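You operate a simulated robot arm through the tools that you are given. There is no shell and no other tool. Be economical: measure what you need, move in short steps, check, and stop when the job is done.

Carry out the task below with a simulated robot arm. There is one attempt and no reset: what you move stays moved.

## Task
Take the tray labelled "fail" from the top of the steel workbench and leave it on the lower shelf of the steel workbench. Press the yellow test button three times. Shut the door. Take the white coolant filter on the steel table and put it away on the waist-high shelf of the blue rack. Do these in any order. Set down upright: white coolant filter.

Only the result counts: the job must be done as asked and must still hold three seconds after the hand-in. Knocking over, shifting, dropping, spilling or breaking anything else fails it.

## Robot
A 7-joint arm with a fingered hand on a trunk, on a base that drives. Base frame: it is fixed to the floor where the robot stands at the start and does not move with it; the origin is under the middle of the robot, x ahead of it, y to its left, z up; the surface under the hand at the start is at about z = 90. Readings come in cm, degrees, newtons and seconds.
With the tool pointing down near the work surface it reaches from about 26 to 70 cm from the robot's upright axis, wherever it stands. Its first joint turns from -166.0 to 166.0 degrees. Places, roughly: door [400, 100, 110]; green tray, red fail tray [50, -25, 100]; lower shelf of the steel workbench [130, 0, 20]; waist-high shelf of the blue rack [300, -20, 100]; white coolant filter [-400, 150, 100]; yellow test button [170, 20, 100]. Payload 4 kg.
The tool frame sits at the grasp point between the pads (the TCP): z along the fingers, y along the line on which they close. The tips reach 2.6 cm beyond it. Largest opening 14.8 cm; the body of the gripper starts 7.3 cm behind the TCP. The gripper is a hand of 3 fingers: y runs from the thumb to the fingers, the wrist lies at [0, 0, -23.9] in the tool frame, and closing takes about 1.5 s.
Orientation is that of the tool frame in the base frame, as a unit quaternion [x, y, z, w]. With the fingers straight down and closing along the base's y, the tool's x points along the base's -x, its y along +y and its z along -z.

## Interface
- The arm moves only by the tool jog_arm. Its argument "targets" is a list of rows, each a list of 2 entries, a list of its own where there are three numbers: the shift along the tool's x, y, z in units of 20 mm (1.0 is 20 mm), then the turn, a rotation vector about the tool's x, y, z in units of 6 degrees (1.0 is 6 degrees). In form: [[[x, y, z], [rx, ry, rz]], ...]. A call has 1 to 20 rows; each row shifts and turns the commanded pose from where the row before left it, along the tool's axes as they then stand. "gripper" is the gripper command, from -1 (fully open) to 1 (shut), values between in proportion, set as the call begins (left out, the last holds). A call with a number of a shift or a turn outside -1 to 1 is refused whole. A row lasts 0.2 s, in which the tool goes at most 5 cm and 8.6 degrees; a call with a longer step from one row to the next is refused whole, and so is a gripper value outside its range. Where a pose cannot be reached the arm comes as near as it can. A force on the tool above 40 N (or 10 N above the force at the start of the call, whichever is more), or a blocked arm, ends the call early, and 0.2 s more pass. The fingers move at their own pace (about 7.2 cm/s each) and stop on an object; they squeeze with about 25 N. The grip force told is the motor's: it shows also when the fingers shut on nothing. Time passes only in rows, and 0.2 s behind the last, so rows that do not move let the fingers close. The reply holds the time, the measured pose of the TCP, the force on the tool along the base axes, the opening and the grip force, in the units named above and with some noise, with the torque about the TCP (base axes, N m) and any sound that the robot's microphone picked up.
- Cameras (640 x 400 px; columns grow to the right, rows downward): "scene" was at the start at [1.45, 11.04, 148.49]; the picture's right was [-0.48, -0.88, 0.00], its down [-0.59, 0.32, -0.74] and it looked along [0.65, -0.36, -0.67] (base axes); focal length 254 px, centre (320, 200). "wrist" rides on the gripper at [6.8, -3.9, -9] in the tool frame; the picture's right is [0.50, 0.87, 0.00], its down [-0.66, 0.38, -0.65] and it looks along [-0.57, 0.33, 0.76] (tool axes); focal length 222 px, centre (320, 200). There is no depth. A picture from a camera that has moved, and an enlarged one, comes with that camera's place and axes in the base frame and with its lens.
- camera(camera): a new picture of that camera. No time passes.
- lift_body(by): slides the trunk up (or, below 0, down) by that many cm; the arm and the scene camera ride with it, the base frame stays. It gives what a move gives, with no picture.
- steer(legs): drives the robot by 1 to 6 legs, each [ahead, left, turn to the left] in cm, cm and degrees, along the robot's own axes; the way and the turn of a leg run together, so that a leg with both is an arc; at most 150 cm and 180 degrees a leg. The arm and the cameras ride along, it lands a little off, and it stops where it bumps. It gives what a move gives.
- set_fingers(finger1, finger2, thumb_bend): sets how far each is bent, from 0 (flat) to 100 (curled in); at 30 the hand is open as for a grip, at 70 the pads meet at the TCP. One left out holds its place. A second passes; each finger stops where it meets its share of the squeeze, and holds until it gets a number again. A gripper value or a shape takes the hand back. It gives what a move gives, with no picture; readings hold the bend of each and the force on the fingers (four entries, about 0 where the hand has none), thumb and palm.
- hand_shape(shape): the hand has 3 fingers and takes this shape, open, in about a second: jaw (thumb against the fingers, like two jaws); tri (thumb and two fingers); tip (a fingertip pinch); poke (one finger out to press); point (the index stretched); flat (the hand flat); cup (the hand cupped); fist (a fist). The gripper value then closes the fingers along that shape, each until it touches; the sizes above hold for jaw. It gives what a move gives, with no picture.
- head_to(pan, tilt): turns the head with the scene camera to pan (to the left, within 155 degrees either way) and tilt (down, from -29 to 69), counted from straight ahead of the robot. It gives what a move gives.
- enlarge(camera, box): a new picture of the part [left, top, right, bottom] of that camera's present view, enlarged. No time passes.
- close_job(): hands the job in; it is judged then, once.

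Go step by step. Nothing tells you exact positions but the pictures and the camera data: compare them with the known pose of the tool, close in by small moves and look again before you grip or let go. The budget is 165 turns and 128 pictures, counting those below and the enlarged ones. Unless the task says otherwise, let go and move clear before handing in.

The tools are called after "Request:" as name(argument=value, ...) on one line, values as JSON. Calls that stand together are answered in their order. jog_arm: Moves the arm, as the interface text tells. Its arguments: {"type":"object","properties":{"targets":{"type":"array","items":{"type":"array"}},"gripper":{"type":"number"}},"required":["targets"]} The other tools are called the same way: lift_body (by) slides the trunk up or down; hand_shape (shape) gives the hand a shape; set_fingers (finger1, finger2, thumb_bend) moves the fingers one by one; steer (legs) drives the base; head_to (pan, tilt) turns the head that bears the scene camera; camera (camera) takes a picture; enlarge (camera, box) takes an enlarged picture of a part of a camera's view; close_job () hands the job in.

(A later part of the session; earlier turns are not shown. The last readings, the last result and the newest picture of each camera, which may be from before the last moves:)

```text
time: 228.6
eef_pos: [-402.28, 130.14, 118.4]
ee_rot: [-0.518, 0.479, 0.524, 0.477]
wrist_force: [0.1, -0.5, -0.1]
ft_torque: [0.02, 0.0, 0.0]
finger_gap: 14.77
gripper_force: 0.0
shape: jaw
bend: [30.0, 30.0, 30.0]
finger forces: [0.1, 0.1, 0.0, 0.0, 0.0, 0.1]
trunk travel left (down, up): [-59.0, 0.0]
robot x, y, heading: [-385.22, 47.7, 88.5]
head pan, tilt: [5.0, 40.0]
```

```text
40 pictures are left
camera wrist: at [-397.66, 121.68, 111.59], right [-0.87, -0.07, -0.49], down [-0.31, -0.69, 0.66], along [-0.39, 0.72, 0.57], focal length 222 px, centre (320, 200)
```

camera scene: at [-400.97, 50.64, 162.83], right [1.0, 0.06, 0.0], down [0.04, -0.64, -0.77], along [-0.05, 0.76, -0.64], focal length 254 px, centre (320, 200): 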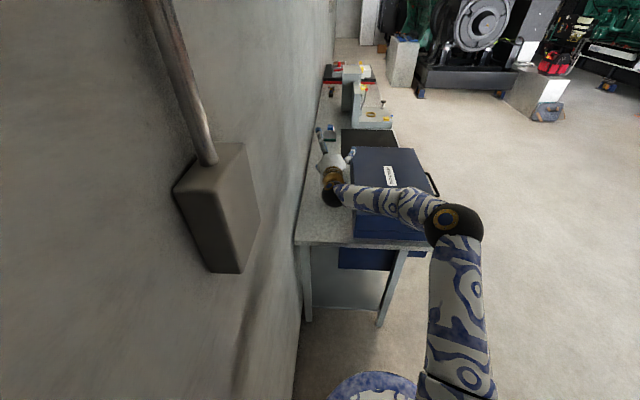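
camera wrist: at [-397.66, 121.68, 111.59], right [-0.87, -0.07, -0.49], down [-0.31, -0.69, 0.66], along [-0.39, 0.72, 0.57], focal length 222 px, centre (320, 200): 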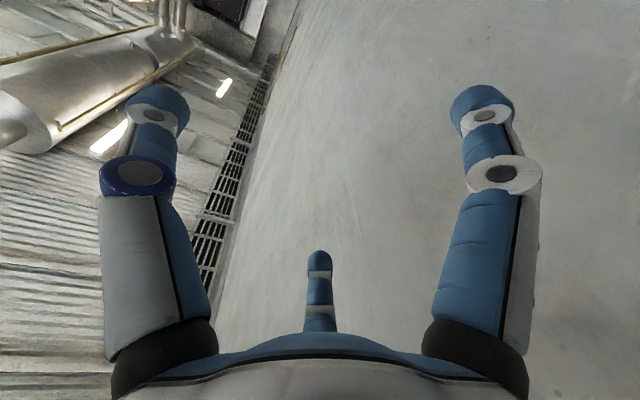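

The forearm stays in front of the table edge when stretched. I'll tilt the tool 20° down to keep the wrist higher, lower the trunk 32 cm, and check the alignment to the filter.

Request:
jog_arm(targets=[[[0, 0, 0], [0, 0.833, 0]], [[0, 0, 0], [0, 0.833, 0]], [[0, 0, 0], [0, 0.833, 0]], [[0, 0, 0], [0, 0.833, 0]]])

Request:
lift_body(by=-31)

Request:
camera(camera="scene")

Request:
camera(camera="wrist")

```text
time: 229.6
eef_pos: [-401.33, 128.21, 117.75]
ee_rot: [0.601, -0.554, -0.428, -0.386]
wrist_force: [0.3, 0.3, 0.0]
ft_torque: [0.01, 0.01, 0.0]
finger_gap: 14.79
gripper_force: 0.2
shape: jaw
bend: [30.0, 30.0, 30.0]
finger forces: [0.1, 0.0, 0.1, 0.1, 0.0, 0.1]
out of reach, approached as far as the arm can: row 4
trunk travel left (down, up): [-59.0, 0.0]
robot x, y, heading: [-385.35, 47.85, 88.4]
head pan, tilt: [5.0, 40.0]
```

```text
time: 232.7
eef_pos: [-401.31, 128.33, 86.82]
ee_rot: [0.6, -0.553, -0.429, -0.387]
wrist_force: [0.1, -1.7, 9.6]
ft_torque: [-0.06, 0.33, 0.05]
finger_gap: 14.7
gripper_force: 0.1
shape: jaw
bend: [36.0, 30.0, 30.0]
finger forces: [9.3, 0.1, 0.0, 0.0, 0.0, 0.0]
trunk travel left (down, up): [-28.0, 31.0]
robot x, y, heading: [-385.36, 47.57, 88.4]
head pan, tilt: [5.0, 40.0]
```

```text
39 pictures are left
camera scene: at [-400.94, 50.48, 131.85], right [1.0, 0.06, 0.0], down [0.04, -0.64, -0.77], along [-0.05, 0.77, -0.64], focal length 254 px, centre (320, 200)
```

scene: 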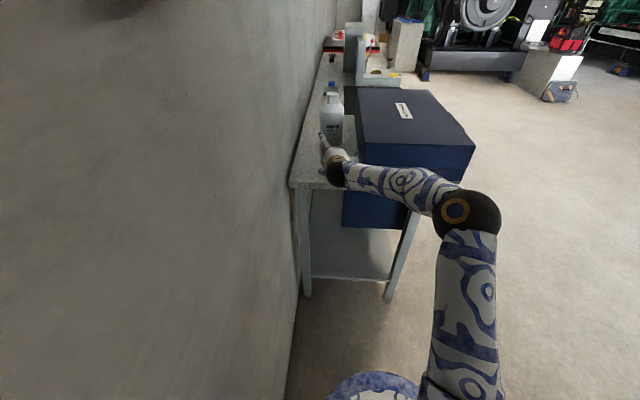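

```text
38 pictures are left
camera wrist: at [-396.36, 118.06, 83.41], right [-0.85, -0.24, -0.46], down [-0.33, -0.43, 0.84], along [-0.4, 0.87, 0.29], focal length 222 px, centre (320, 200)
```

wrist: 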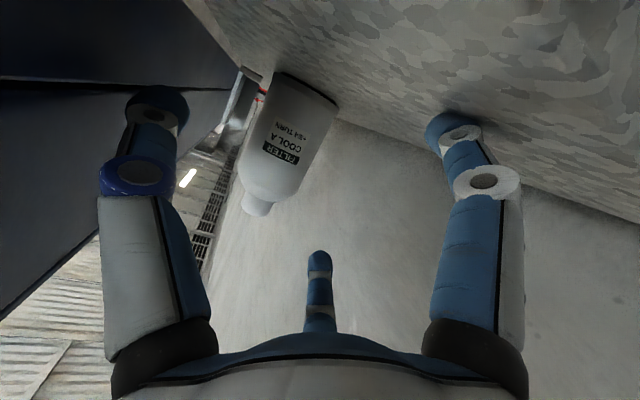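

The lower finger touched the table, which puts the table top at about 77.5. I'll raise 3 cm, pre-close slightly and shift 1.5 cm left; the filter axis reads x≈-403, y≈153.

Request:
lift_body(by=3)

Request:
jog_arm(targets=[[[0, 0.4, 0], [0, 0, 0]], [[0, 0.4, 0], [0, 0, 0]], [[0, 0, 0], [0, 0, 0]]], gripper=-0.7)

Request:
steer(legs=[[10, 0, 0]])

Request:
camera(camera="scene")

Request:
camera(camera="wrist")

```text
time: 233.4
eef_pos: [-401.39, 128.33, 89.73]
ee_rot: [0.601, -0.554, -0.428, -0.387]
wrist_force: [-0.2, 0.5, 0.2]
ft_torque: [0.05, 0.0, 0.04]
finger_gap: 14.77
gripper_force: 0.2
shape: jaw
bend: [30.0, 30.0, 30.0]
finger forces: [0.0, 0.0, 0.0, 0.2, 0.1, 0.1]
trunk travel left (down, up): [-31.0, 28.0]
robot x, y, heading: [-385.42, 47.55, 88.4]
head pan, tilt: [5.0, 40.0]
```

```text
time: 234.2
eef_pos: [-402.58, 127.71, 89.55]
ee_rot: [0.6, -0.553, -0.43, -0.386]
wrist_force: [0.8, 0.5, 0.4]
ft_torque: [-0.02, -0.02, 0.01]
finger_gap: 12.6
gripper_force: 0.1
shape: jaw
bend: [25.0, 25.0, 40.0]
finger forces: [0.0, 0.0, 0.0, 0.0, 0.0, 0.0]
out of reach, approached as far as the arm can: row 2
trunk travel left (down, up): [-31.0, 28.0]
robot x, y, heading: [-385.42, 47.64, 88.4]
head pan, tilt: [5.0, 40.0]
```

```text
time: 235.4
eef_pos: [-402.25, 137.67, 89.57]
ee_rot: [0.601, -0.553, -0.43, -0.386]
wrist_force: [0.3, -0.3, 0.4]
ft_torque: [0.01, 0.05, -0.03]
finger_gap: 12.59
gripper_force: 0.0
shape: jaw
bend: [25.0, 25.0, 40.0]
finger forces: [0.0, 0.1, 0.0, 0.0, 0.0, 0.0]
trunk travel left (down, up): [-31.0, 28.0]
robot x, y, heading: [-385.06, 57.81, 88.3]
head pan, tilt: [5.0, 40.0]
```

```text
37 pictures are left
camera scene: at [-400.71, 60.54, 134.83], right [1.0, 0.06, 0.0], down [0.04, -0.64, -0.77], along [-0.05, 0.76, -0.64], focal length 254 px, centre (320, 200)
```

scene: 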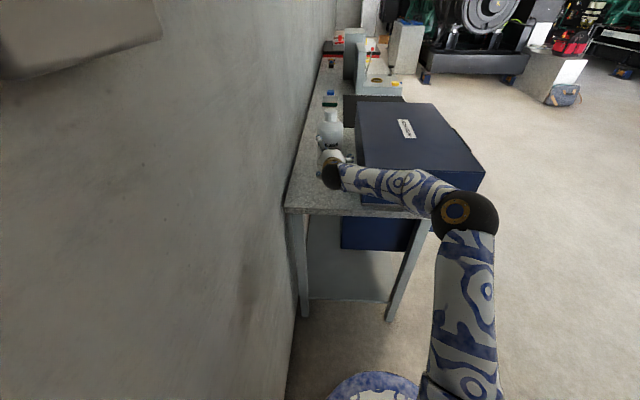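

```text
36 pictures are left
camera wrist: at [-397.36, 127.46, 86.05], right [-0.85, -0.24, -0.46], down [-0.33, -0.43, 0.84], along [-0.4, 0.87, 0.29], focal length 222 px, centre (320, 200)
```

wrist: 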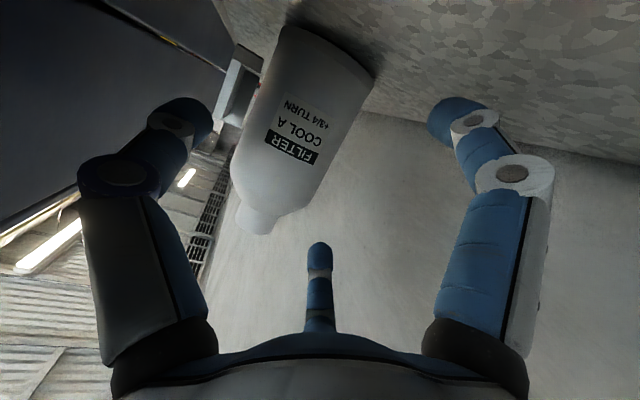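

The elbow would come too close to the washer in this posture. I'll back off, raise the trunk 28 cm and reach down instead, so the elbow sits higher.

Request:
steer(legs=[[-14, 0, 0]])

Request:
lift_body(by=28)

Request:
jog_arm(targets=[[[0.943, 0, 0.332], [0, 0, 0]], [[0.943, 0, 0.332], [0, 0, 0]], [[0.943, 0, 0.332], [0, 0, 0]], [[0.943, 0, 0.332], [0, 0, 0]], [[0.943, 0, 0.332], [0, 0, 0]], [[0.943, 0, 0.332], [0, 0, 0]], [[0.943, 0, 0.332], [0, 0, 0]], [[0.943, 0, 0.332], [0, 0, 0]], [[0.943, 0, 0.332], [0, 0, 0]], [[0.943, 0, 0.332], [0, 0, 0]], [[0.943, 0, 0.332], [0, 0, 0]], [[0.943, 0, 0.332], [0, 0, 0]], [[0.943, 0, 0.332], [0, 0, 0]], [[0.943, 0, 0.332], [0, 0, 0]]])

Request:
camera(camera="scene")

```text
time: 236.7
eef_pos: [-402.62, 123.63, 89.47]
ee_rot: [0.601, -0.552, -0.43, -0.386]
wrist_force: [0.0, 0.2, -0.1]
ft_torque: [-0.01, -0.02, 0.01]
finger_gap: 12.6
gripper_force: 0.2
shape: jaw
bend: [25.0, 25.0, 40.0]
finger forces: [0.0, 0.0, 0.0, 0.0, 0.0, 0.0]
trunk travel left (down, up): [-31.0, 28.0]
robot x, y, heading: [-385.41, 43.04, 88.4]
head pan, tilt: [5.0, 40.0]
```

```text
time: 239.5
eef_pos: [-402.66, 123.47, 117.45]
ee_rot: [0.6, -0.553, -0.43, -0.387]
wrist_force: [0.6, 0.4, -0.6]
ft_torque: [-0.04, 0.0, -0.02]
finger_gap: 12.61
gripper_force: 0.1
shape: jaw
bend: [25.0, 25.0, 40.0]
finger forces: [0.0, 0.0, 0.1, 0.1, 0.0, 0.0]
trunk travel left (down, up): [-59.0, 0.0]
robot x, y, heading: [-385.54, 43.51, 88.6]
head pan, tilt: [5.0, 40.0]
```

```text
time: 242.5
eef_pos: [-401.09, 121.88, 91.1]
ee_rot: [0.601, -0.552, -0.431, -0.386]
wrist_force: [0.7, 0.7, 0.4]
ft_torque: [-0.05, -0.01, 0.0]
finger_gap: 12.61
gripper_force: 0.1
shape: jaw
bend: [25.0, 25.0, 40.0]
finger forces: [0.0, 0.1, 0.1, 0.0, 0.0, 0.0]
out of reach, approached as far as the arm can: row 12, 13, 14
trunk travel left (down, up): [-59.0, 0.0]
robot x, y, heading: [-385.52, 43.45, 88.8]
head pan, tilt: [5.0, 40.0]
```

```text
35 pictures are left
camera scene: at [-401.08, 46.41, 162.83], right [1.0, 0.06, 0.0], down [0.04, -0.64, -0.77], along [-0.05, 0.76, -0.64], focal length 254 px, centre (320, 200)
```

scene: 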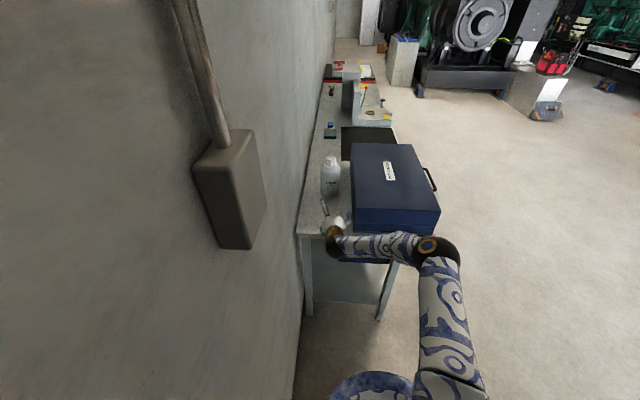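

The elbow is now around z≈101, high enough to pass over the washer. I'll lower 2 cm, turn slightly left for alignment, and advance 18 cm.

Request:
lift_body(by=-2)

Request:
steer(legs=[[0, 0, 1.7], [18, 0, 0]])

Request:
camera(camera="scene")

Request:
camera(camera="wrist")

```text
time: 243.2
eef_pos: [-401.16, 121.86, 88.97]
ee_rot: [0.6, -0.553, -0.43, -0.386]
wrist_force: [-0.3, 0.2, 0.2]
ft_torque: [-0.01, -0.01, -0.02]
finger_gap: 12.59
gripper_force: 0.0
shape: jaw
bend: [25.0, 25.0, 40.0]
finger forces: [0.0, 0.0, 0.0, 0.0, 0.1, 0.1]
trunk travel left (down, up): [-57.0, 2.0]
robot x, y, heading: [-385.05, 43.3, 88.7]
head pan, tilt: [5.0, 40.0]
```

```text
time: 245.1
eef_pos: [-403.5, 139.43, 88.87]
ee_rot: [0.609, -0.543, -0.436, -0.379]
wrist_force: [-0.1, 0.4, 0.8]
ft_torque: [-0.02, -0.01, 0.0]
finger_gap: 12.59
gripper_force: 0.1
shape: jaw
bend: [25.0, 25.0, 40.0]
finger forces: [0.0, 0.1, 0.0, 0.0, 0.0, 0.0]
trunk travel left (down, up): [-57.0, 2.0]
robot x, y, heading: [-385.69, 61.74, 90.3]
head pan, tilt: [5.0, 40.0]
```

```text
34 pictures are left
camera scene: at [-401.24, 63.97, 160.83], right [1.0, 0.09, 0.0], down [0.06, -0.64, -0.77], along [-0.07, 0.76, -0.64], focal length 254 px, centre (320, 200)
```

scene: 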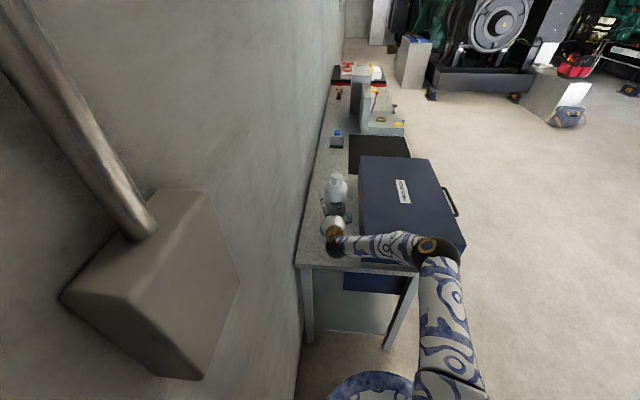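

```text
33 pictures are left
camera wrist: at [-398.32, 129.33, 85.5], right [-0.84, -0.27, -0.46], down [-0.32, -0.44, 0.84], along [-0.43, 0.86, 0.29], focal length 222 px, centre (320, 200)
```

wrist: 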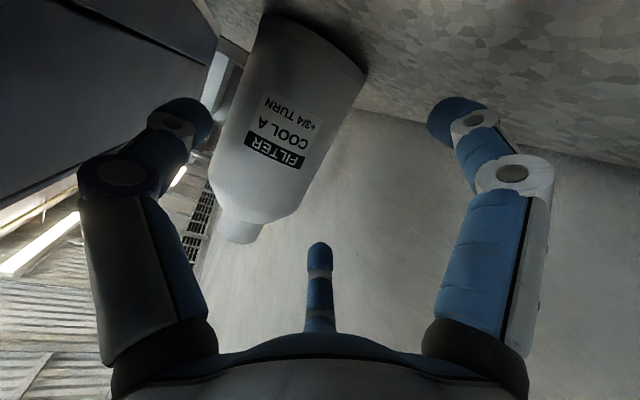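

The filter is at about (-402.1,153). I'll open fully for margin, trim 0.5° right, and advance the last 13 cm.

Request:
jog_arm(targets=[[[0, 0, 0], [0, 0, 0]], [[0, 0, 0], [0, 0, 0]]], gripper=-1)

Request:
steer(legs=[[0, 0, -0.5], [8, 0, 0]])

Request:
camera(camera="wrist")

Request:
enlarge(camera="scene", box=[280, 140, 480, 300])

```text
time: 245.7
eef_pos: [-403.51, 139.38, 88.92]
ee_rot: [0.609, -0.544, -0.436, -0.379]
wrist_force: [0.0, 1.1, 0.2]
ft_torque: [0.0, 0.01, -0.03]
finger_gap: 14.77
gripper_force: 0.0
shape: jaw
bend: [30.0, 30.0, 30.0]
finger forces: [0.0, 0.1, 0.1, 0.1, 0.0, 0.1]
trunk travel left (down, up): [-57.0, 2.0]
robot x, y, heading: [-385.95, 61.49, 90.5]
head pan, tilt: [5.0, 40.0]
```

```text
time: 247.1
eef_pos: [-402.92, 147.65, 88.89]
ee_rot: [0.607, -0.546, -0.434, -0.381]
wrist_force: [-1.7, -0.4, 0.0]
ft_torque: [0.07, -0.04, 0.06]
finger_gap: 14.79
gripper_force: 0.1
shape: jaw
bend: [30.0, 28.0, 30.0]
finger forces: [0.0, 1.2, 0.0, 0.0, 0.1, 0.0]
trunk travel left (down, up): [-57.0, 2.0]
robot x, y, heading: [-385.67, 69.55, 89.9]
head pan, tilt: [5.0, 40.0]
```

```text
32 pictures are left
camera wrist: at [-397.73, 137.6, 85.51], right [-0.85, -0.26, -0.46], down [-0.32, -0.44, 0.84], along [-0.42, 0.86, 0.29], focal length 222 px, centre (320, 200)
```

wrist: 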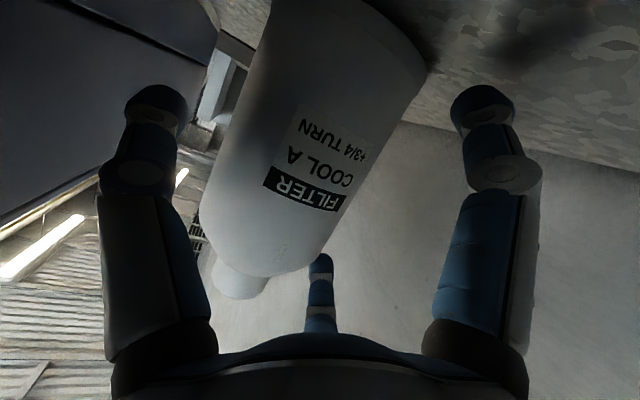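

```text
2.50 times, centred on (380, 220) of scene
camera zoom: at [-401.21, 72.25, 160.83], right [1.0, 0.08, 0.0], down [0.05, -0.64, -0.77], along [-0.06, 0.76, -0.64], focal length 636 px, centre (170, 150)
```

zoom: 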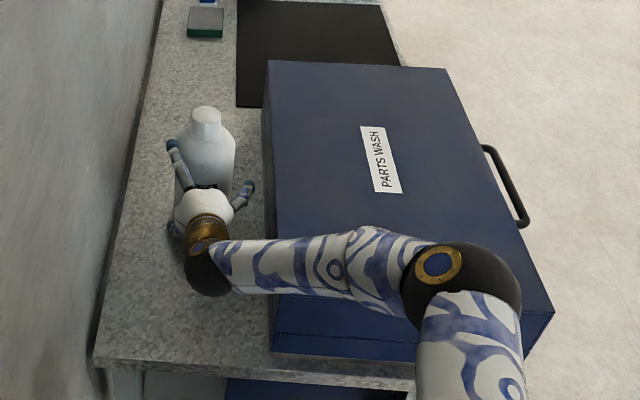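

The upper finger just touched the filter, so the fingers sit closer to the axis than the thumb. I'll back off 4 cm, shift about 1.6 cm left by a small turn, and re-approach.

Request:
steer(legs=[[-5, 0, 0], [0, 0, 1.3], [5, 0, 0]])

Request:
camera(camera="wrist")

```text
time: 248.9
eef_pos: [-404.76, 147.24, 89.06]
ee_rot: [0.612, -0.54, -0.438, -0.377]
wrist_force: [0.9, 0.0, -0.1]
ft_torque: [0.01, -0.01, -0.02]
finger_gap: 14.77
gripper_force: 0.1
shape: jaw
bend: [30.0, 30.0, 30.0]
finger forces: [0.0, 0.0, 0.0, 0.0, 0.1, 0.0]
trunk travel left (down, up): [-57.0, 2.0]
robot x, y, heading: [-385.42, 69.52, 91.1]
head pan, tilt: [5.0, 40.0]
```

```text
30 pictures are left
camera wrist: at [-399.38, 137.25, 85.49], right [-0.84, -0.28, -0.46], down [-0.31, -0.45, 0.84], along [-0.44, 0.85, 0.29], focal length 222 px, centre (320, 200)
```

wrist: 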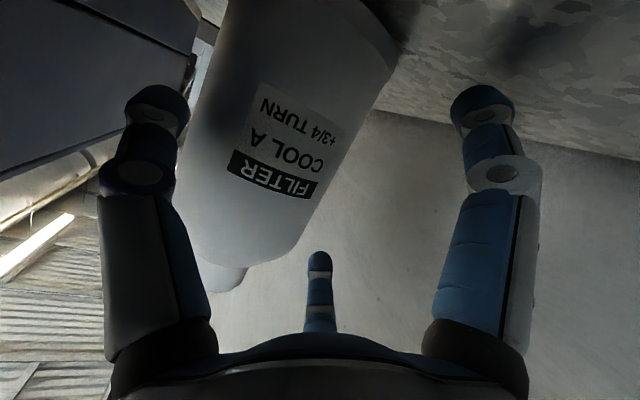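

No contact now. I'll advance in 3 cm legs.

Request:
steer(legs=[[3, 0, 0]])

Request:
steer(legs=[[2.5, 0, 0]])

Request:
camera(camera="wrist")

Request:
enlarge(camera="scene", box=[280, 150, 400, 250])

```text
time: 249.7
eef_pos: [-404.96, 150.18, 88.95]
ee_rot: [0.613, -0.539, -0.438, -0.376]
wrist_force: [0.6, -0.9, 0.0]
ft_torque: [0.0, 0.03, -0.07]
finger_gap: 14.81
gripper_force: 0.0
shape: jaw
bend: [30.0, 30.0, 29.0]
finger forces: [0.1, 0.0, 0.0, 0.0, 1.1, 0.0]
trunk travel left (down, up): [-57.0, 2.0]
robot x, y, heading: [-385.4, 72.62, 91.4]
head pan, tilt: [5.0, 40.0]
```

```text
time: 250.5
eef_pos: [-404.89, 152.75, 88.97]
ee_rot: [0.613, -0.539, -0.439, -0.376]
wrist_force: [1.2, -0.8, -0.1]
ft_torque: [-0.01, 0.0, -0.04]
finger_gap: 14.79
gripper_force: 0.0
shape: jaw
bend: [30.0, 30.0, 29.0]
finger forces: [0.1, 0.0, 0.0, 0.0, 1.1, 0.1]
trunk travel left (down, up): [-57.0, 2.0]
robot x, y, heading: [-385.77, 75.3, 91.2]
head pan, tilt: [5.0, 40.0]
```

```text
29 pictures are left
camera wrist: at [-399.51, 142.69, 85.51], right [-0.84, -0.28, -0.46], down [-0.31, -0.45, 0.84], along [-0.44, 0.85, 0.29], focal length 222 px, centre (320, 200)
```

wrist: 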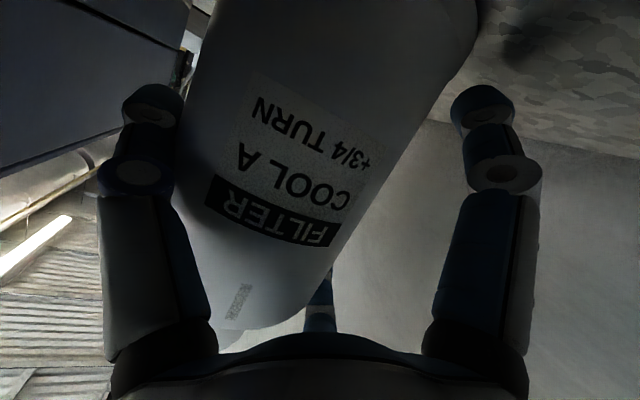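

```text
4.00 times, centred on (340, 200) of scene
camera zoom: at [-401.45, 77.27, 160.83], right [0.99, 0.11, 0.0], down [0.07, -0.64, -0.77], along [-0.08, 0.76, -0.64], focal length 1017 px, centre (240, 200)
```

zoom: 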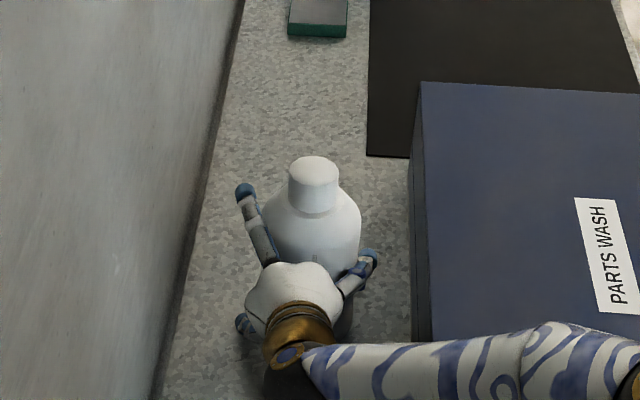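

The filter is between the thumb and the fingers, with the thumb barely touching. Closing now.

Request:
jog_arm(targets=[[[0, 0, 0], [0, 0, 0]], [[0, 0, 0], [0, 0, 0]], [[0, 0, 0], [0, 0, 0]], [[0, 0, 0], [0, 0, 0]], [[0, 0, 0], [0, 0, 0]], [[0, 0, 0], [0, 0, 0]], [[0, 0, 0], [0, 0, 0]], [[0, 0, 0], [0, 0, 0]]], gripper=1)

Request:
enlarge(camera="scene", box=[280, 150, 400, 250])

Request:
camera(camera="wrist")

```text
time: 252.3
eef_pos: [-404.88, 152.59, 88.96]
ee_rot: [0.612, -0.54, -0.438, -0.377]
wrist_force: [1.2, 1.7, 0.7]
ft_torque: [-0.14, -0.04, 0.03]
finger_gap: 10.05
gripper_force: 24.9
shape: jaw
bend: [36.0, 35.0, 42.0]
finger forces: [17.9, 20.2, 0.0, 0.0, 36.5, 0.0]
trunk travel left (down, up): [-57.0, 2.0]
robot x, y, heading: [-385.85, 75.08, 91.1]
head pan, tilt: [5.0, 40.0]
```

```text
4.00 times, centred on (340, 200) of scene
camera zoom: at [-401.44, 77.25, 160.83], right [0.99, 0.11, 0.0], down [0.07, -0.64, -0.77], along [-0.08, 0.76, -0.64], focal length 1017 px, centre (240, 200)
```

zoom: 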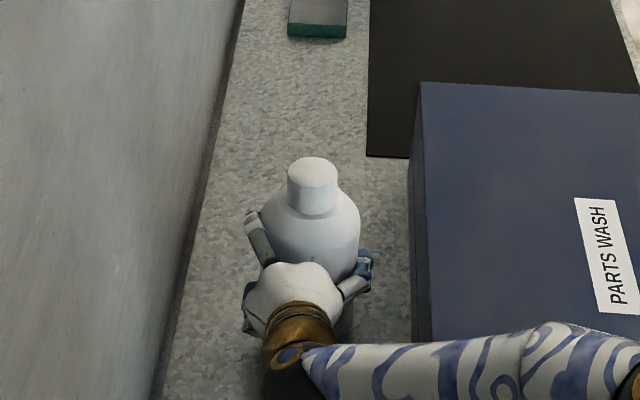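

```text
26 pictures are left
camera wrist: at [-399.49, 142.68, 85.53], right [-0.84, -0.28, -0.46], down [-0.31, -0.45, 0.84], along [-0.44, 0.85, 0.29], focal length 222 px, centre (320, 200)
```

wrist: 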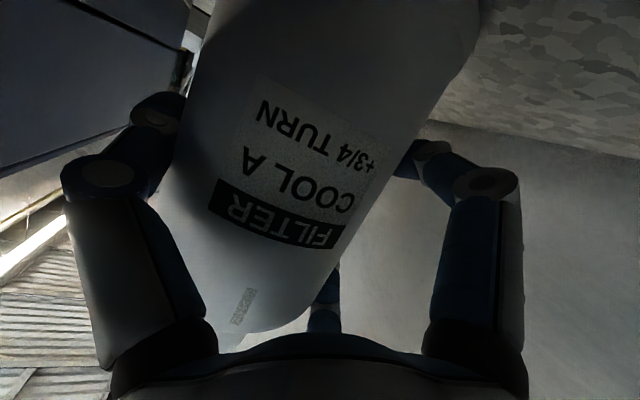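

The grip is firm and balanced (18/20 N against 36 N). I'll lift a few centimetres.

Request:
jog_arm(targets=[[[-0.47, 0, -0.166], [0, 0, 0]], [[-0.47, 0, -0.166], [0, 0, 0]], [[-0.47, 0, -0.166], [0, 0, 0]], [[-0.47, 0, -0.166], [0, 0, 0]], [[-0.47, 0, -0.166], [0, 0, 0]], [[-0.47, 0, -0.166], [0, 0, 0]]])

Request:
enlarge(camera="scene", box=[280, 150, 400, 250])

```text
time: 253.7
eef_pos: [-404.94, 152.7, 94.99]
ee_rot: [0.613, -0.539, -0.439, -0.376]
wrist_force: [-0.4, -0.4, -5.6]
ft_torque: [-0.11, 0.09, 0.0]
finger_gap: 9.96
gripper_force: 24.8
shape: jaw
bend: [37.0, 36.0, 42.0]
finger forces: [17.9, 22.9, 0.0, 0.0, 36.1, 0.0]
trunk travel left (down, up): [-57.0, 2.0]
robot x, y, heading: [-385.68, 75.14, 91.3]
head pan, tilt: [5.0, 40.0]
```

```text
4.00 times, centred on (340, 200) of scene
camera zoom: at [-401.48, 77.31, 160.83], right [0.99, 0.11, 0.0], down [0.07, -0.64, -0.77], along [-0.08, 0.76, -0.64], focal length 1017 px, centre (240, 200)
```

zoom: 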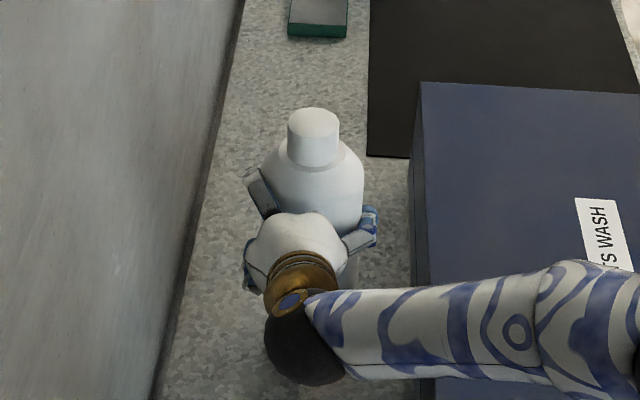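

The filter is held upright (~0.55 kg). I'll raise it above the washer, back out and move clear into the open floor.

Request:
jog_arm(targets=[[[-0.943, 0, -0.332], [0, 0, 0]], [[-0.943, 0, -0.332], [0, 0, 0]], [[-0.943, 0, -0.332], [0, 0, 0]], [[-0.943, 0, -0.332], [0, 0, 0]], [[-0.943, 0, -0.332], [0, 0, 0]], [[-0.943, 0, -0.332], [0, 0, 0]], [[-0.943, 0, -0.332], [0, 0, 0]], [[-0.943, 0, -0.332], [0, 0, 0]]])

Request:
steer(legs=[[-35, 0, 0], [0, -125, -1]])

Request:
camera(camera="scene")

```text
time: 255.5
eef_pos: [-404.75, 152.87, 110.95]
ee_rot: [0.613, -0.538, -0.44, -0.376]
wrist_force: [0.0, -0.9, -5.0]
ft_torque: [-0.05, 0.09, -0.04]
finger_gap: 9.93
gripper_force: 25.1
shape: jaw
bend: [37.0, 36.0, 42.0]
finger forces: [17.9, 22.8, 0.1, 0.1, 36.2, 0.0]
trunk travel left (down, up): [-57.0, 2.0]
robot x, y, heading: [-385.83, 74.88, 91.3]
head pan, tilt: [5.0, 40.0]
```

```text
time: 263.8
eef_pos: [-274.9, 117.7, 110.82]
ee_rot: [0.602, -0.55, -0.431, -0.385]
wrist_force: [0.2, 0.4, -6.1]
ft_torque: [-0.06, 0.12, 0.03]
finger_gap: 9.91
gripper_force: 25.2
shape: jaw
bend: [37.0, 36.0, 42.0]
finger forces: [17.9, 22.9, 0.1, 0.0, 36.4, 0.1]
trunk travel left (down, up): [-57.0, 2.0]
robot x, y, heading: [-258.98, 39.01, 88.5]
head pan, tilt: [5.0, 40.0]
```

```text
24 pictures are left
camera scene: at [-274.73, 42.11, 160.83], right [1.0, 0.07, 0.0], down [0.04, -0.64, -0.77], along [-0.05, 0.76, -0.64], focal length 254 px, centre (320, 200)
```

scene: 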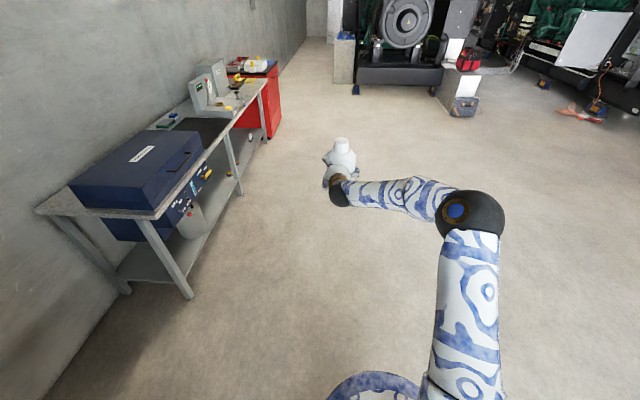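

Clear of the table with the filter upright. I'll pull the arm in a little and drive across to the blue rack.

Request:
jog_arm(targets=[[[0.29, -1, -0.825], [0, 0, 0]], [[0.29, -1, -0.825], [0, 0, 0]], [[0.29, -1, -0.825], [0, 0, 0]], [[0.29, -1, -0.825], [0, 0, 0]], [[0.29, -1, -0.825], [0, 0, 0]], [[0.29, -1, -0.825], [0, 0, 0]], [[0.29, -1, -0.825], [0, 0, 0]], [[0.29, -1, -0.825], [0, 0, 0]]])

Request:
steer(legs=[[0, 0, -88.5], [150, 76, 0], [150, 0, 0], [150, 0, 0], [80, 0, 0]])

```text
time: 265.6
eef_pos: [-257.48, 105.22, 110.72]
ee_rot: [0.603, -0.551, -0.432, -0.384]
wrist_force: [0.4, -0.1, -5.1]
ft_torque: [-0.08, 0.11, -0.04]
finger_gap: 9.88
gripper_force: 24.9
shape: jaw
bend: [37.0, 36.0, 42.0]
finger forces: [17.9, 22.8, 0.1, 0.0, 36.2, 0.0]
trunk travel left (down, up): [-57.0, 2.0]
robot x, y, heading: [-259.0, 39.22, 89.0]
head pan, tilt: [5.0, 40.0]
```

```text
refused: leg 2 is longer than a leg can be; nothing moved
```

Request:
steer(legs=[[0, 0, -88.7], [120, 78, 0], [150, 0, 0], [150, 0, 0], [112, 0, 0]])

Request:
head_to(pan=-50, tilt=25)

Request:
camera(camera="scene")

```text
time: 295.8
eef_pos: [336.5, 111.82, 110.75]
ee_rot: [-0.034, 0.815, 0.031, 0.577]
wrist_force: [0.1, 0.5, -5.1]
ft_torque: [0.16, 0.05, 0.01]
finger_gap: 9.82
gripper_force: 25.2
shape: jaw
bend: [37.0, 37.0, 43.0]
finger forces: [17.5, 20.1, 0.0, 0.1, 35.9, 0.0]
trunk travel left (down, up): [-57.0, 2.0]
robot x, y, heading: [270.3, 113.54, -1.3]
head pan, tilt: [5.0, 40.0]
```

```text
time: 297.0
eef_pos: [336.46, 111.78, 110.82]
ee_rot: [-0.034, 0.816, 0.031, 0.577]
wrist_force: [0.5, -0.1, -5.3]
ft_torque: [0.12, 0.07, 0.01]
finger_gap: 9.79
gripper_force: 25.0
shape: jaw
bend: [37.0, 37.0, 43.0]
finger forces: [17.6, 20.1, 0.0, 0.0, 35.8, 0.0]
trunk travel left (down, up): [-57.0, 2.0]
robot x, y, heading: [270.43, 113.73, -1.2]
head pan, tilt: [-50.0, 25.0]
```

```text
23 pictures are left
camera scene: at [270.85, 121.72, 163.16], right [-0.78, -0.62, 0.0], down [-0.26, 0.33, -0.91], along [0.57, -0.71, -0.42], focal length 254 px, centre (320, 200)
```

scene: 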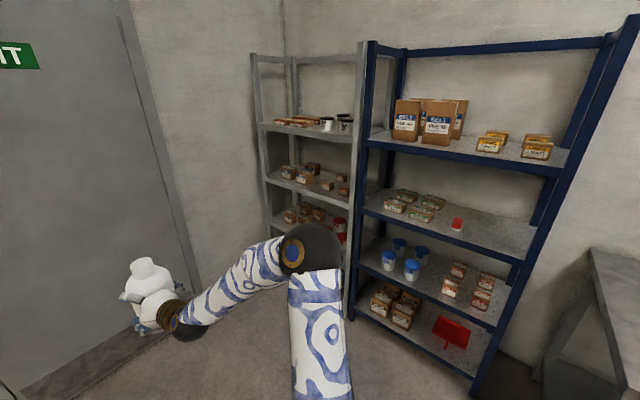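

The rack is in view, and its waist-high shelf (third, z≈95) has free space to the right of the small red item. I'll zoom in.

Request:
enlarge(camera="scene", box=[350, 130, 580, 280])

```text
2.67 times, centred on (465, 205) of scene
camera zoom: at [270.85, 121.72, 163.16], right [-0.78, -0.62, 0.0], down [-0.26, 0.33, -0.91], along [0.57, -0.71, -0.42], focal length 678 px, centre (-67, 187)
```

zoom: 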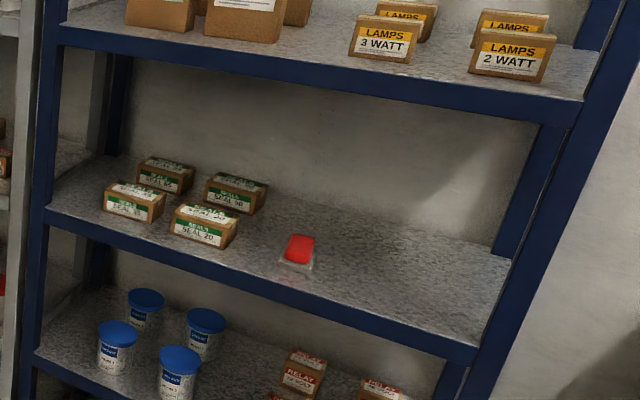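

The target is about (271,-13) on the waist shelf. I'll turn to face the rack, raise 2 cm, line up and approach.

Request:
lift_body(by=2)

Request:
steer(legs=[[0, 0, -89], [38, 4, 0]])

Request:
head_to(pan=-5, tilt=32)

Request:
camera(camera="scene")

```text
time: 297.7
eef_pos: [336.44, 111.79, 112.77]
ee_rot: [-0.034, 0.815, 0.031, 0.578]
wrist_force: [-0.3, 0.1, -5.1]
ft_torque: [0.13, 0.08, 0.01]
finger_gap: 9.79
gripper_force: 25.6
shape: jaw
bend: [37.0, 37.0, 43.0]
finger forces: [17.6, 20.0, 0.0, 0.1, 35.9, 0.1]
trunk travel left (down, up): [-59.0, 0.0]
robot x, y, heading: [270.26, 113.43, -1.4]
head pan, tilt: [-50.0, 25.0]
```

```text
time: 303.9
eef_pos: [274.55, 8.98, 112.86]
ee_rot: [0.545, 0.608, -0.38, 0.435]
wrist_force: [-0.5, -0.3, -5.0]
ft_torque: [0.11, -0.09, -0.01]
finger_gap: 9.77
gripper_force: 24.7
shape: jaw
bend: [38.0, 37.0, 43.0]
finger forces: [17.4, 19.8, 0.0, 0.1, 35.6, 0.0]
trunk travel left (down, up): [-59.0, 0.0]
robot x, y, heading: [274.5, 74.91, -90.0]
head pan, tilt: [-50.0, 25.0]
```

```text
time: 305.0
eef_pos: [274.64, 8.91, 112.8]
ee_rot: [0.545, 0.607, -0.381, 0.435]
wrist_force: [-0.3, -0.8, -5.6]
ft_torque: [0.09, -0.13, 0.0]
finger_gap: 9.75
gripper_force: 24.3
shape: jaw
bend: [38.0, 37.0, 43.0]
finger forces: [17.5, 19.9, 0.1, 0.1, 35.6, 0.0]
trunk travel left (down, up): [-59.0, 0.0]
robot x, y, heading: [274.66, 75.16, -89.7]
head pan, tilt: [-5.0, 32.0]
```

```text
21 pictures are left
camera scene: at [289.2, 71.97, 164.05], right [-1.0, 0.09, 0.0], down [0.05, 0.53, -0.85], along [-0.07, -0.84, -0.53], focal length 254 px, centre (320, 200)
```

scene: 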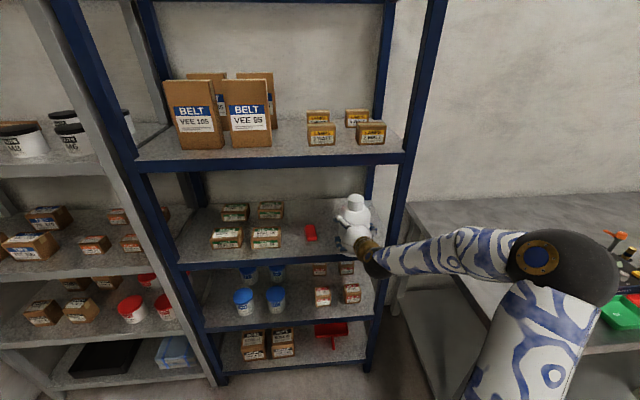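

The filter is just in front of the shelf opening. I'll zoom in to check side clearances.

Request:
enlarge(camera="scene", box=[260, 130, 460, 290])

```text
2.50 times, centred on (360, 210) of scene
camera zoom: at [289.2, 71.97, 164.05], right [-1.0, 0.09, 0.0], down [0.05, 0.53, -0.85], along [-0.07, -0.84, -0.53], focal length 636 px, centre (220, 175)
```

zoom: 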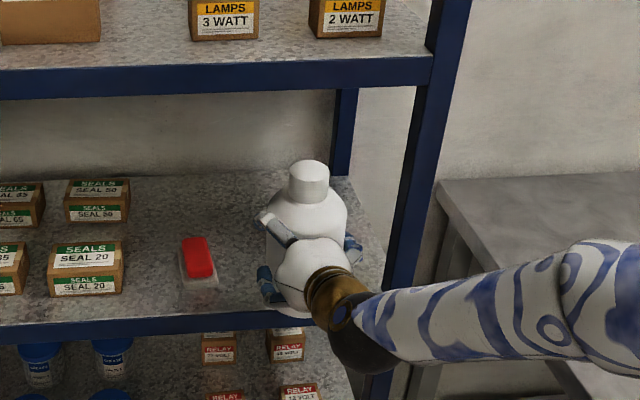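

Clearances look fine, about 5 cm to the post and the red pack. I'll advance 21 cm into the shelf.

Request:
steer(legs=[[11, 0, 0]])

Request:
steer(legs=[[10, 0, 0]])

Request:
enlarge(camera="scene", box=[260, 130, 460, 290])

```text
time: 306.2
eef_pos: [274.64, -2.33, 112.69]
ee_rot: [0.545, 0.608, -0.379, 0.435]
wrist_force: [0.6, -0.5, -6.3]
ft_torque: [0.09, -0.13, 0.0]
finger_gap: 9.75
gripper_force: 25.4
shape: jaw
bend: [38.0, 37.0, 43.0]
finger forces: [17.5, 19.7, 0.1, 0.0, 35.7, 0.0]
trunk travel left (down, up): [-59.0, 0.0]
robot x, y, heading: [274.91, 63.43, -89.9]
head pan, tilt: [-5.0, 32.0]
```

```text
time: 307.3
eef_pos: [274.66, -12.29, 112.72]
ee_rot: [0.545, 0.608, -0.38, 0.435]
wrist_force: [-0.6, 0.3, -6.0]
ft_torque: [0.07, -0.12, 0.0]
finger_gap: 9.77
gripper_force: 25.0
shape: jaw
bend: [38.0, 37.0, 43.0]
finger forces: [17.5, 19.8, 0.1, 0.0, 35.7, 0.1]
trunk travel left (down, up): [-59.0, 0.0]
robot x, y, heading: [275.01, 53.86, -89.8]
head pan, tilt: [-5.0, 32.0]
```

```text
2.50 times, centred on (360, 210) of scene
camera zoom: at [289.26, 50.69, 164.04], right [-1.0, 0.09, 0.0], down [0.05, 0.53, -0.85], along [-0.07, -0.84, -0.53], focal length 636 px, centre (220, 175)
```

zoom: 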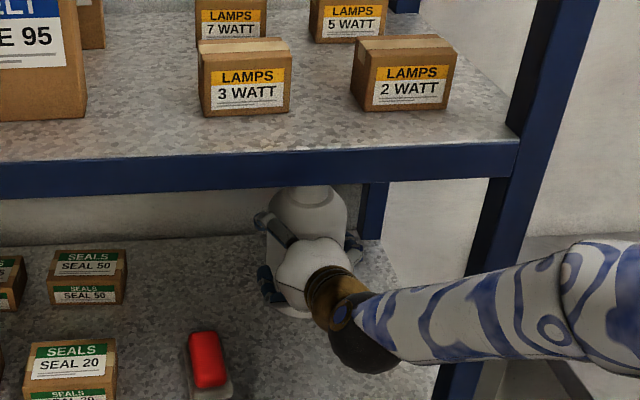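

The filter is inside, under the upper shelf. I'll lower slowly with the arm while watching force.

Request:
jog_arm(targets=[[[0.4715, 0, 0.166], [0, 0, 0]], [[0.4715, 0, 0.166], [0, 0, 0]], [[0.4715, 0, 0.166], [0, 0, 0]], [[0.2, 0, 0.07], [0, 0, 0]], [[0.2, 0, 0.07], [0, 0, 0]]])

Request:
camera(camera="wrist")

```text
time: 308.5
eef_pos: [274.8, -12.14, 108.84]
ee_rot: [0.544, 0.609, -0.379, 0.435]
wrist_force: [0.3, 0.2, -4.5]
ft_torque: [0.12, -0.11, -0.01]
finger_gap: 9.78
gripper_force: 25.2
shape: jaw
bend: [38.0, 37.0, 43.0]
finger forces: [17.5, 19.8, 0.1, 0.0, 35.6, 0.0]
trunk travel left (down, up): [-59.0, 0.0]
robot x, y, heading: [274.56, 53.96, -90.2]
head pan, tilt: [-5.0, 32.0]
```

```text
18 pictures are left
camera wrist: at [269.69, -1.74, 105.46], right [0.85, 0.27, -0.46], down [0.32, 0.44, 0.84], along [0.43, -0.86, 0.29], focal length 222 px, centre (320, 200)
```

wrist: 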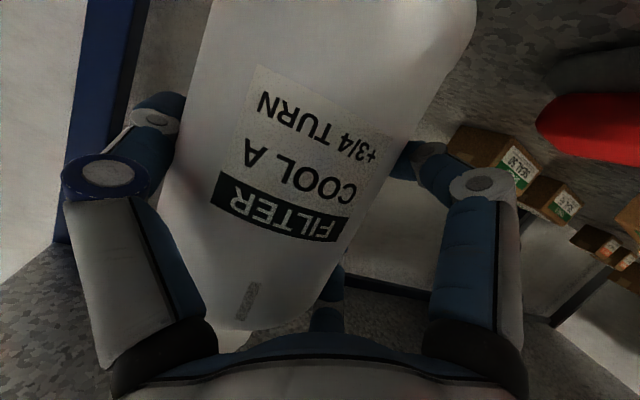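

Request:
jog_arm(targets=[[[0.2, 0, 0.07], [0, 0, 0]], [[0.2, 0, 0.07], [0, 0, 0]], [[0.2, 0, 0.07], [0, 0, 0]]])

```text
time: 309.3
eef_pos: [274.72, -12.02, 107.78]
ee_rot: [0.545, 0.609, -0.379, 0.435]
wrist_force: [-0.5, -0.9, -5.9]
ft_torque: [0.05, -0.13, -0.05]
finger_gap: 9.75
gripper_force: 24.8
shape: jaw
bend: [38.0, 37.0, 43.0]
finger forces: [17.5, 19.8, 0.0, 0.0, 35.7, 0.0]
trunk travel left (down, up): [-59.0, 0.0]
robot x, y, heading: [275.03, 53.74, -89.8]
head pan, tilt: [-5.0, 32.0]
```

Request:
jog_arm(targets=[[[0.2, 0, 0.07], [0, 0, 0]], [[0.2, 0, 0.07], [0, 0, 0]]])

Request:
jog_arm(targets=[[[0.15, 0, 0.053], [0, 0, 0]], [[0.15, 0, 0.053], [0, 0, 0]]])

```text
time: 309.9
eef_pos: [274.72, -12.14, 106.76]
ee_rot: [0.545, 0.608, -0.379, 0.435]
wrist_force: [-0.5, 0.2, -5.6]
ft_torque: [0.07, -0.15, 0.02]
finger_gap: 9.75
gripper_force: 25.3
shape: jaw
bend: [38.0, 37.0, 43.0]
finger forces: [17.4, 19.8, 0.1, 0.1, 35.7, 0.1]
trunk travel left (down, up): [-59.0, 0.0]
robot x, y, heading: [274.88, 53.41, -90.0]
head pan, tilt: [-5.0, 32.0]
```

```text
time: 310.5
eef_pos: [274.72, -12.12, 106.3]
ee_rot: [0.545, 0.608, -0.38, 0.435]
wrist_force: [-1.1, -0.8, -4.9]
ft_torque: [0.08, -0.11, -0.02]
finger_gap: 9.75
gripper_force: 24.7
shape: jaw
bend: [38.0, 37.0, 43.0]
finger forces: [17.5, 19.8, 0.0, 0.0, 35.7, 0.0]
trunk travel left (down, up): [-59.0, 0.0]
robot x, y, heading: [274.88, 53.88, -90.1]
head pan, tilt: [-5.0, 32.0]
```

Still hanging freely. I'll continue in 3 mm steps.

Request:
jog_arm(targets=[[[0.15, 0, 0.053], [0, 0, 0]], [[0.15, 0, 0.053], [0, 0, 0]]])

Request:
jog_arm(targets=[[[0.15, 0, 0.053], [0, 0, 0]], [[0.15, 0, 0.053], [0, 0, 0]]])

Request:
enlarge(camera="scene", box=[300, 180, 420, 290])

```text
time: 311.1
eef_pos: [274.71, -12.1, 105.38]
ee_rot: [0.545, 0.608, -0.38, 0.435]
wrist_force: [-0.6, -0.3, -5.4]
ft_torque: [0.06, -0.1, 0.0]
finger_gap: 9.73
gripper_force: 25.0
shape: jaw
bend: [38.0, 37.0, 43.0]
finger forces: [17.5, 19.9, 0.1, 0.1, 35.7, 0.1]
trunk travel left (down, up): [-59.0, 0.0]
robot x, y, heading: [274.94, 53.84, -90.2]
head pan, tilt: [-5.0, 32.0]
```

```text
time: 311.7
eef_pos: [274.56, -12.13, 104.95]
ee_rot: [0.544, 0.608, -0.38, 0.435]
wrist_force: [-1.6, -3.9, 5.6]
ft_torque: [0.09, 0.09, 0.08]
finger_gap: 9.68
gripper_force: 24.6
shape: jaw
bend: [78.0, 37.0, 43.0]
finger forces: [18.3, 17.7, 0.0, 0.0, 37.0, 0.0]
trunk travel left (down, up): [-59.0, 0.0]
robot x, y, heading: [274.68, 53.53, -89.5]
head pan, tilt: [-5.0, 32.0]
```

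```text
3.64 times, centred on (360, 235) of scene
camera zoom: at [289.22, 50.89, 164.08], right [-1.0, 0.09, 0.0], down [0.05, 0.53, -0.85], along [-0.07, -0.84, -0.53], focal length 925 px, centre (174, 73)
```

zoom: 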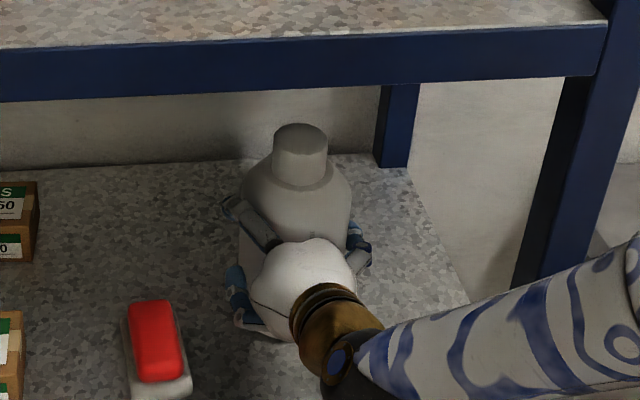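

Contact is made: the force changed by 11 N and the filter looks upright. One tiny further step will seat it flat before release.

Request:
jog_arm(targets=[[[0.08, 0, 0.028], [0, 0, 0]], [[0, 0, 0], [0, 0, 0]]])

Request:
camera(camera="wrist")

```text
time: 312.3
eef_pos: [274.58, -12.07, 104.86]
ee_rot: [0.544, 0.607, -0.382, 0.435]
wrist_force: [-2.6, -5.8, 13.2]
ft_torque: [0.0, 0.6, 0.18]
finger_gap: 9.61
gripper_force: 24.8
shape: jaw
bend: [78.0, 37.0, 43.0]
finger forces: [18.4, 17.4, 0.0, 0.0, 36.9, 0.1]
trunk travel left (down, up): [-59.0, 0.0]
robot x, y, heading: [274.95, 53.9, -90.3]
head pan, tilt: [-5.0, 32.0]
```

```text
16 pictures are left
camera wrist: at [269.66, -1.74, 101.37], right [0.85, 0.27, -0.46], down [0.32, 0.44, 0.84], along [0.43, -0.86, 0.29], focal length 222 px, centre (320, 200)
```

wrist: 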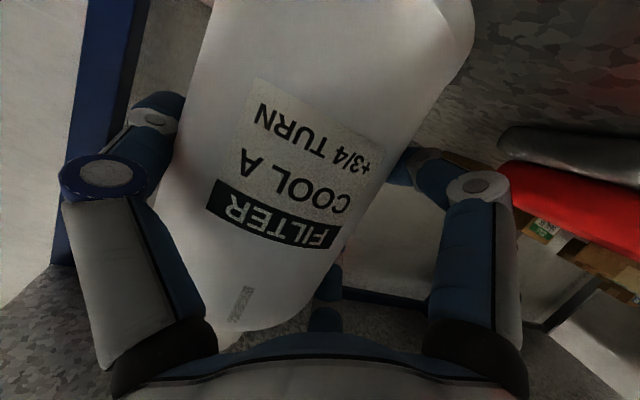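

It is seated with a firm 18 N. I'll open gently in place.

Request:
jog_arm(targets=[[[0, 0, 0], [0, 0, 0]], [[0, 0, 0], [0, 0, 0]], [[0, 0, 0], [0, 0, 0]]], gripper=-0.6)

Request:
enlarge(camera="scene", box=[300, 180, 420, 290])

```text
time: 313.1
eef_pos: [274.71, -12.09, 104.59]
ee_rot: [0.545, 0.609, -0.379, 0.435]
wrist_force: [-1.7, 1.2, -0.1]
ft_torque: [-0.04, 0.37, -0.12]
finger_gap: 11.88
gripper_force: 0.1
shape: jaw
bend: [25.0, 26.0, 50.0]
finger forces: [0.8, 3.4, 0.1, 0.1, 5.9, 0.0]
trunk travel left (down, up): [-59.0, 0.0]
robot x, y, heading: [274.81, 53.76, -89.8]
head pan, tilt: [-5.0, 32.0]
```

```text
3.64 times, centred on (360, 235) of scene
camera zoom: at [289.25, 50.92, 164.04], right [-1.0, 0.08, 0.0], down [0.05, 0.53, -0.85], along [-0.07, -0.84, -0.53], focal length 925 px, centre (174, 73)
```

zoom: 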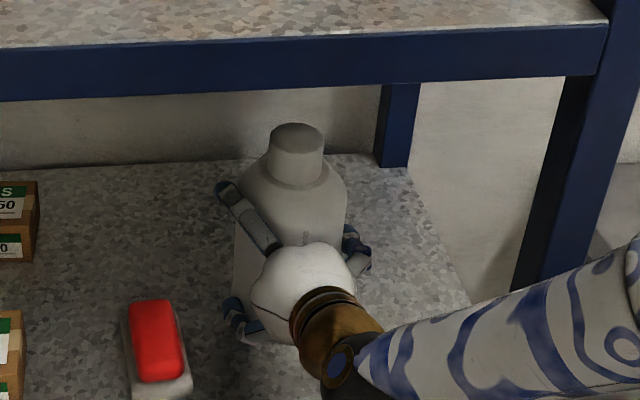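

Request:
jog_arm(targets=[[[0, 0, 0], [0, 0, 0]], [[0, 0, 0], [0, 0, 0]], [[0, 0, 0], [0, 0, 0]], [[0, 0, 0], [0, 0, 0]]], gripper=-1)

Request:
enlarge(camera="scene", box=[300, 180, 420, 290])

Request:
camera(camera="wrist")

```text
time: 314.1
eef_pos: [274.65, -12.14, 104.8]
ee_rot: [0.544, 0.608, -0.38, 0.436]
wrist_force: [1.1, 1.3, 0.1]
ft_torque: [-0.07, 0.06, 0.04]
finger_gap: 14.8
gripper_force: 0.0
shape: jaw
bend: [30.0, 29.0, 30.0]
finger forces: [0.0, 1.6, 0.0, 0.0, 0.0, 0.1]
trunk travel left (down, up): [-59.0, 0.0]
robot x, y, heading: [274.66, 53.66, -89.8]
head pan, tilt: [-5.0, 32.0]
```

```text
3.64 times, centred on (360, 235) of scene
camera zoom: at [289.29, 50.92, 164.05], right [-1.0, 0.08, 0.0], down [0.04, 0.53, -0.85], along [-0.07, -0.84, -0.53], focal length 925 px, centre (174, 73)
```

zoom: 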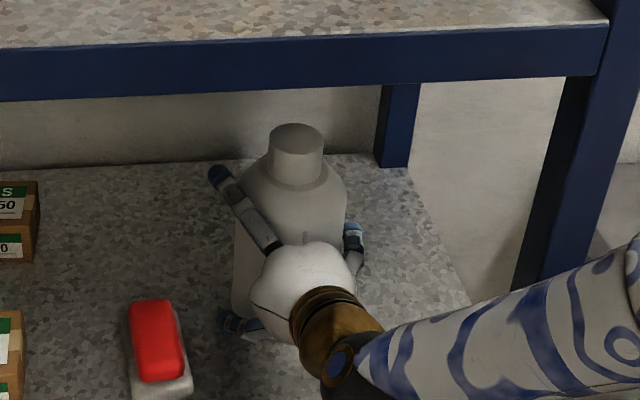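

```text
13 pictures are left
camera wrist: at [269.72, -1.7, 101.27], right [0.85, 0.27, -0.46], down [0.32, 0.44, 0.84], along [0.43, -0.86, 0.29], focal length 222 px, centre (320, 200)
```

wrist: 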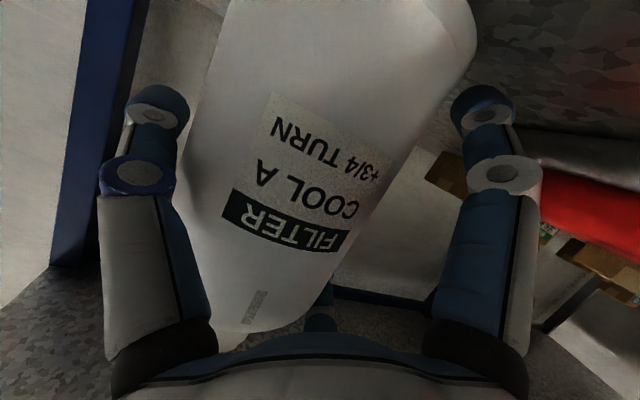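

Finger 2 still touches lightly. I'll shift the hand 1.2 cm to its side so neither finger drags, then withdraw.

Request:
jog_arm(targets=[[[0, 0.3, 0], [0, 0, 0]], [[0, 0.3, 0], [0, 0, 0]]])

```text
time: 314.7
eef_pos: [275.95, -11.87, 104.74]
ee_rot: [0.546, 0.608, -0.38, 0.435]
wrist_force: [-1.6, 0.6, -1.4]
ft_torque: [-0.01, -0.04, -0.01]
finger_gap: 14.81
gripper_force: 0.1
shape: jaw
bend: [30.0, 30.0, 29.0]
finger forces: [0.1, 0.0, 0.1, 0.1, 1.6, 0.0]
trunk travel left (down, up): [-59.0, 0.0]
robot x, y, heading: [274.58, 54.27, -89.8]
head pan, tilt: [-5.0, 32.0]
```

Request:
jog_arm(targets=[[[0, -0.25, 0], [0, 0, 0]]])

```text
time: 315.1
eef_pos: [275.52, -11.99, 104.75]
ee_rot: [0.544, 0.608, -0.38, 0.436]
wrist_force: [1.2, 0.8, 0.4]
ft_torque: [-0.01, 0.04, -0.01]
finger_gap: 14.8
gripper_force: 0.1
shape: jaw
bend: [30.0, 30.0, 30.0]
finger forces: [0.0, 0.3, 0.0, 0.0, 0.1, 0.1]
trunk travel left (down, up): [-59.0, 0.0]
robot x, y, heading: [274.95, 54.0, -89.9]
head pan, tilt: [-5.0, 32.0]
```

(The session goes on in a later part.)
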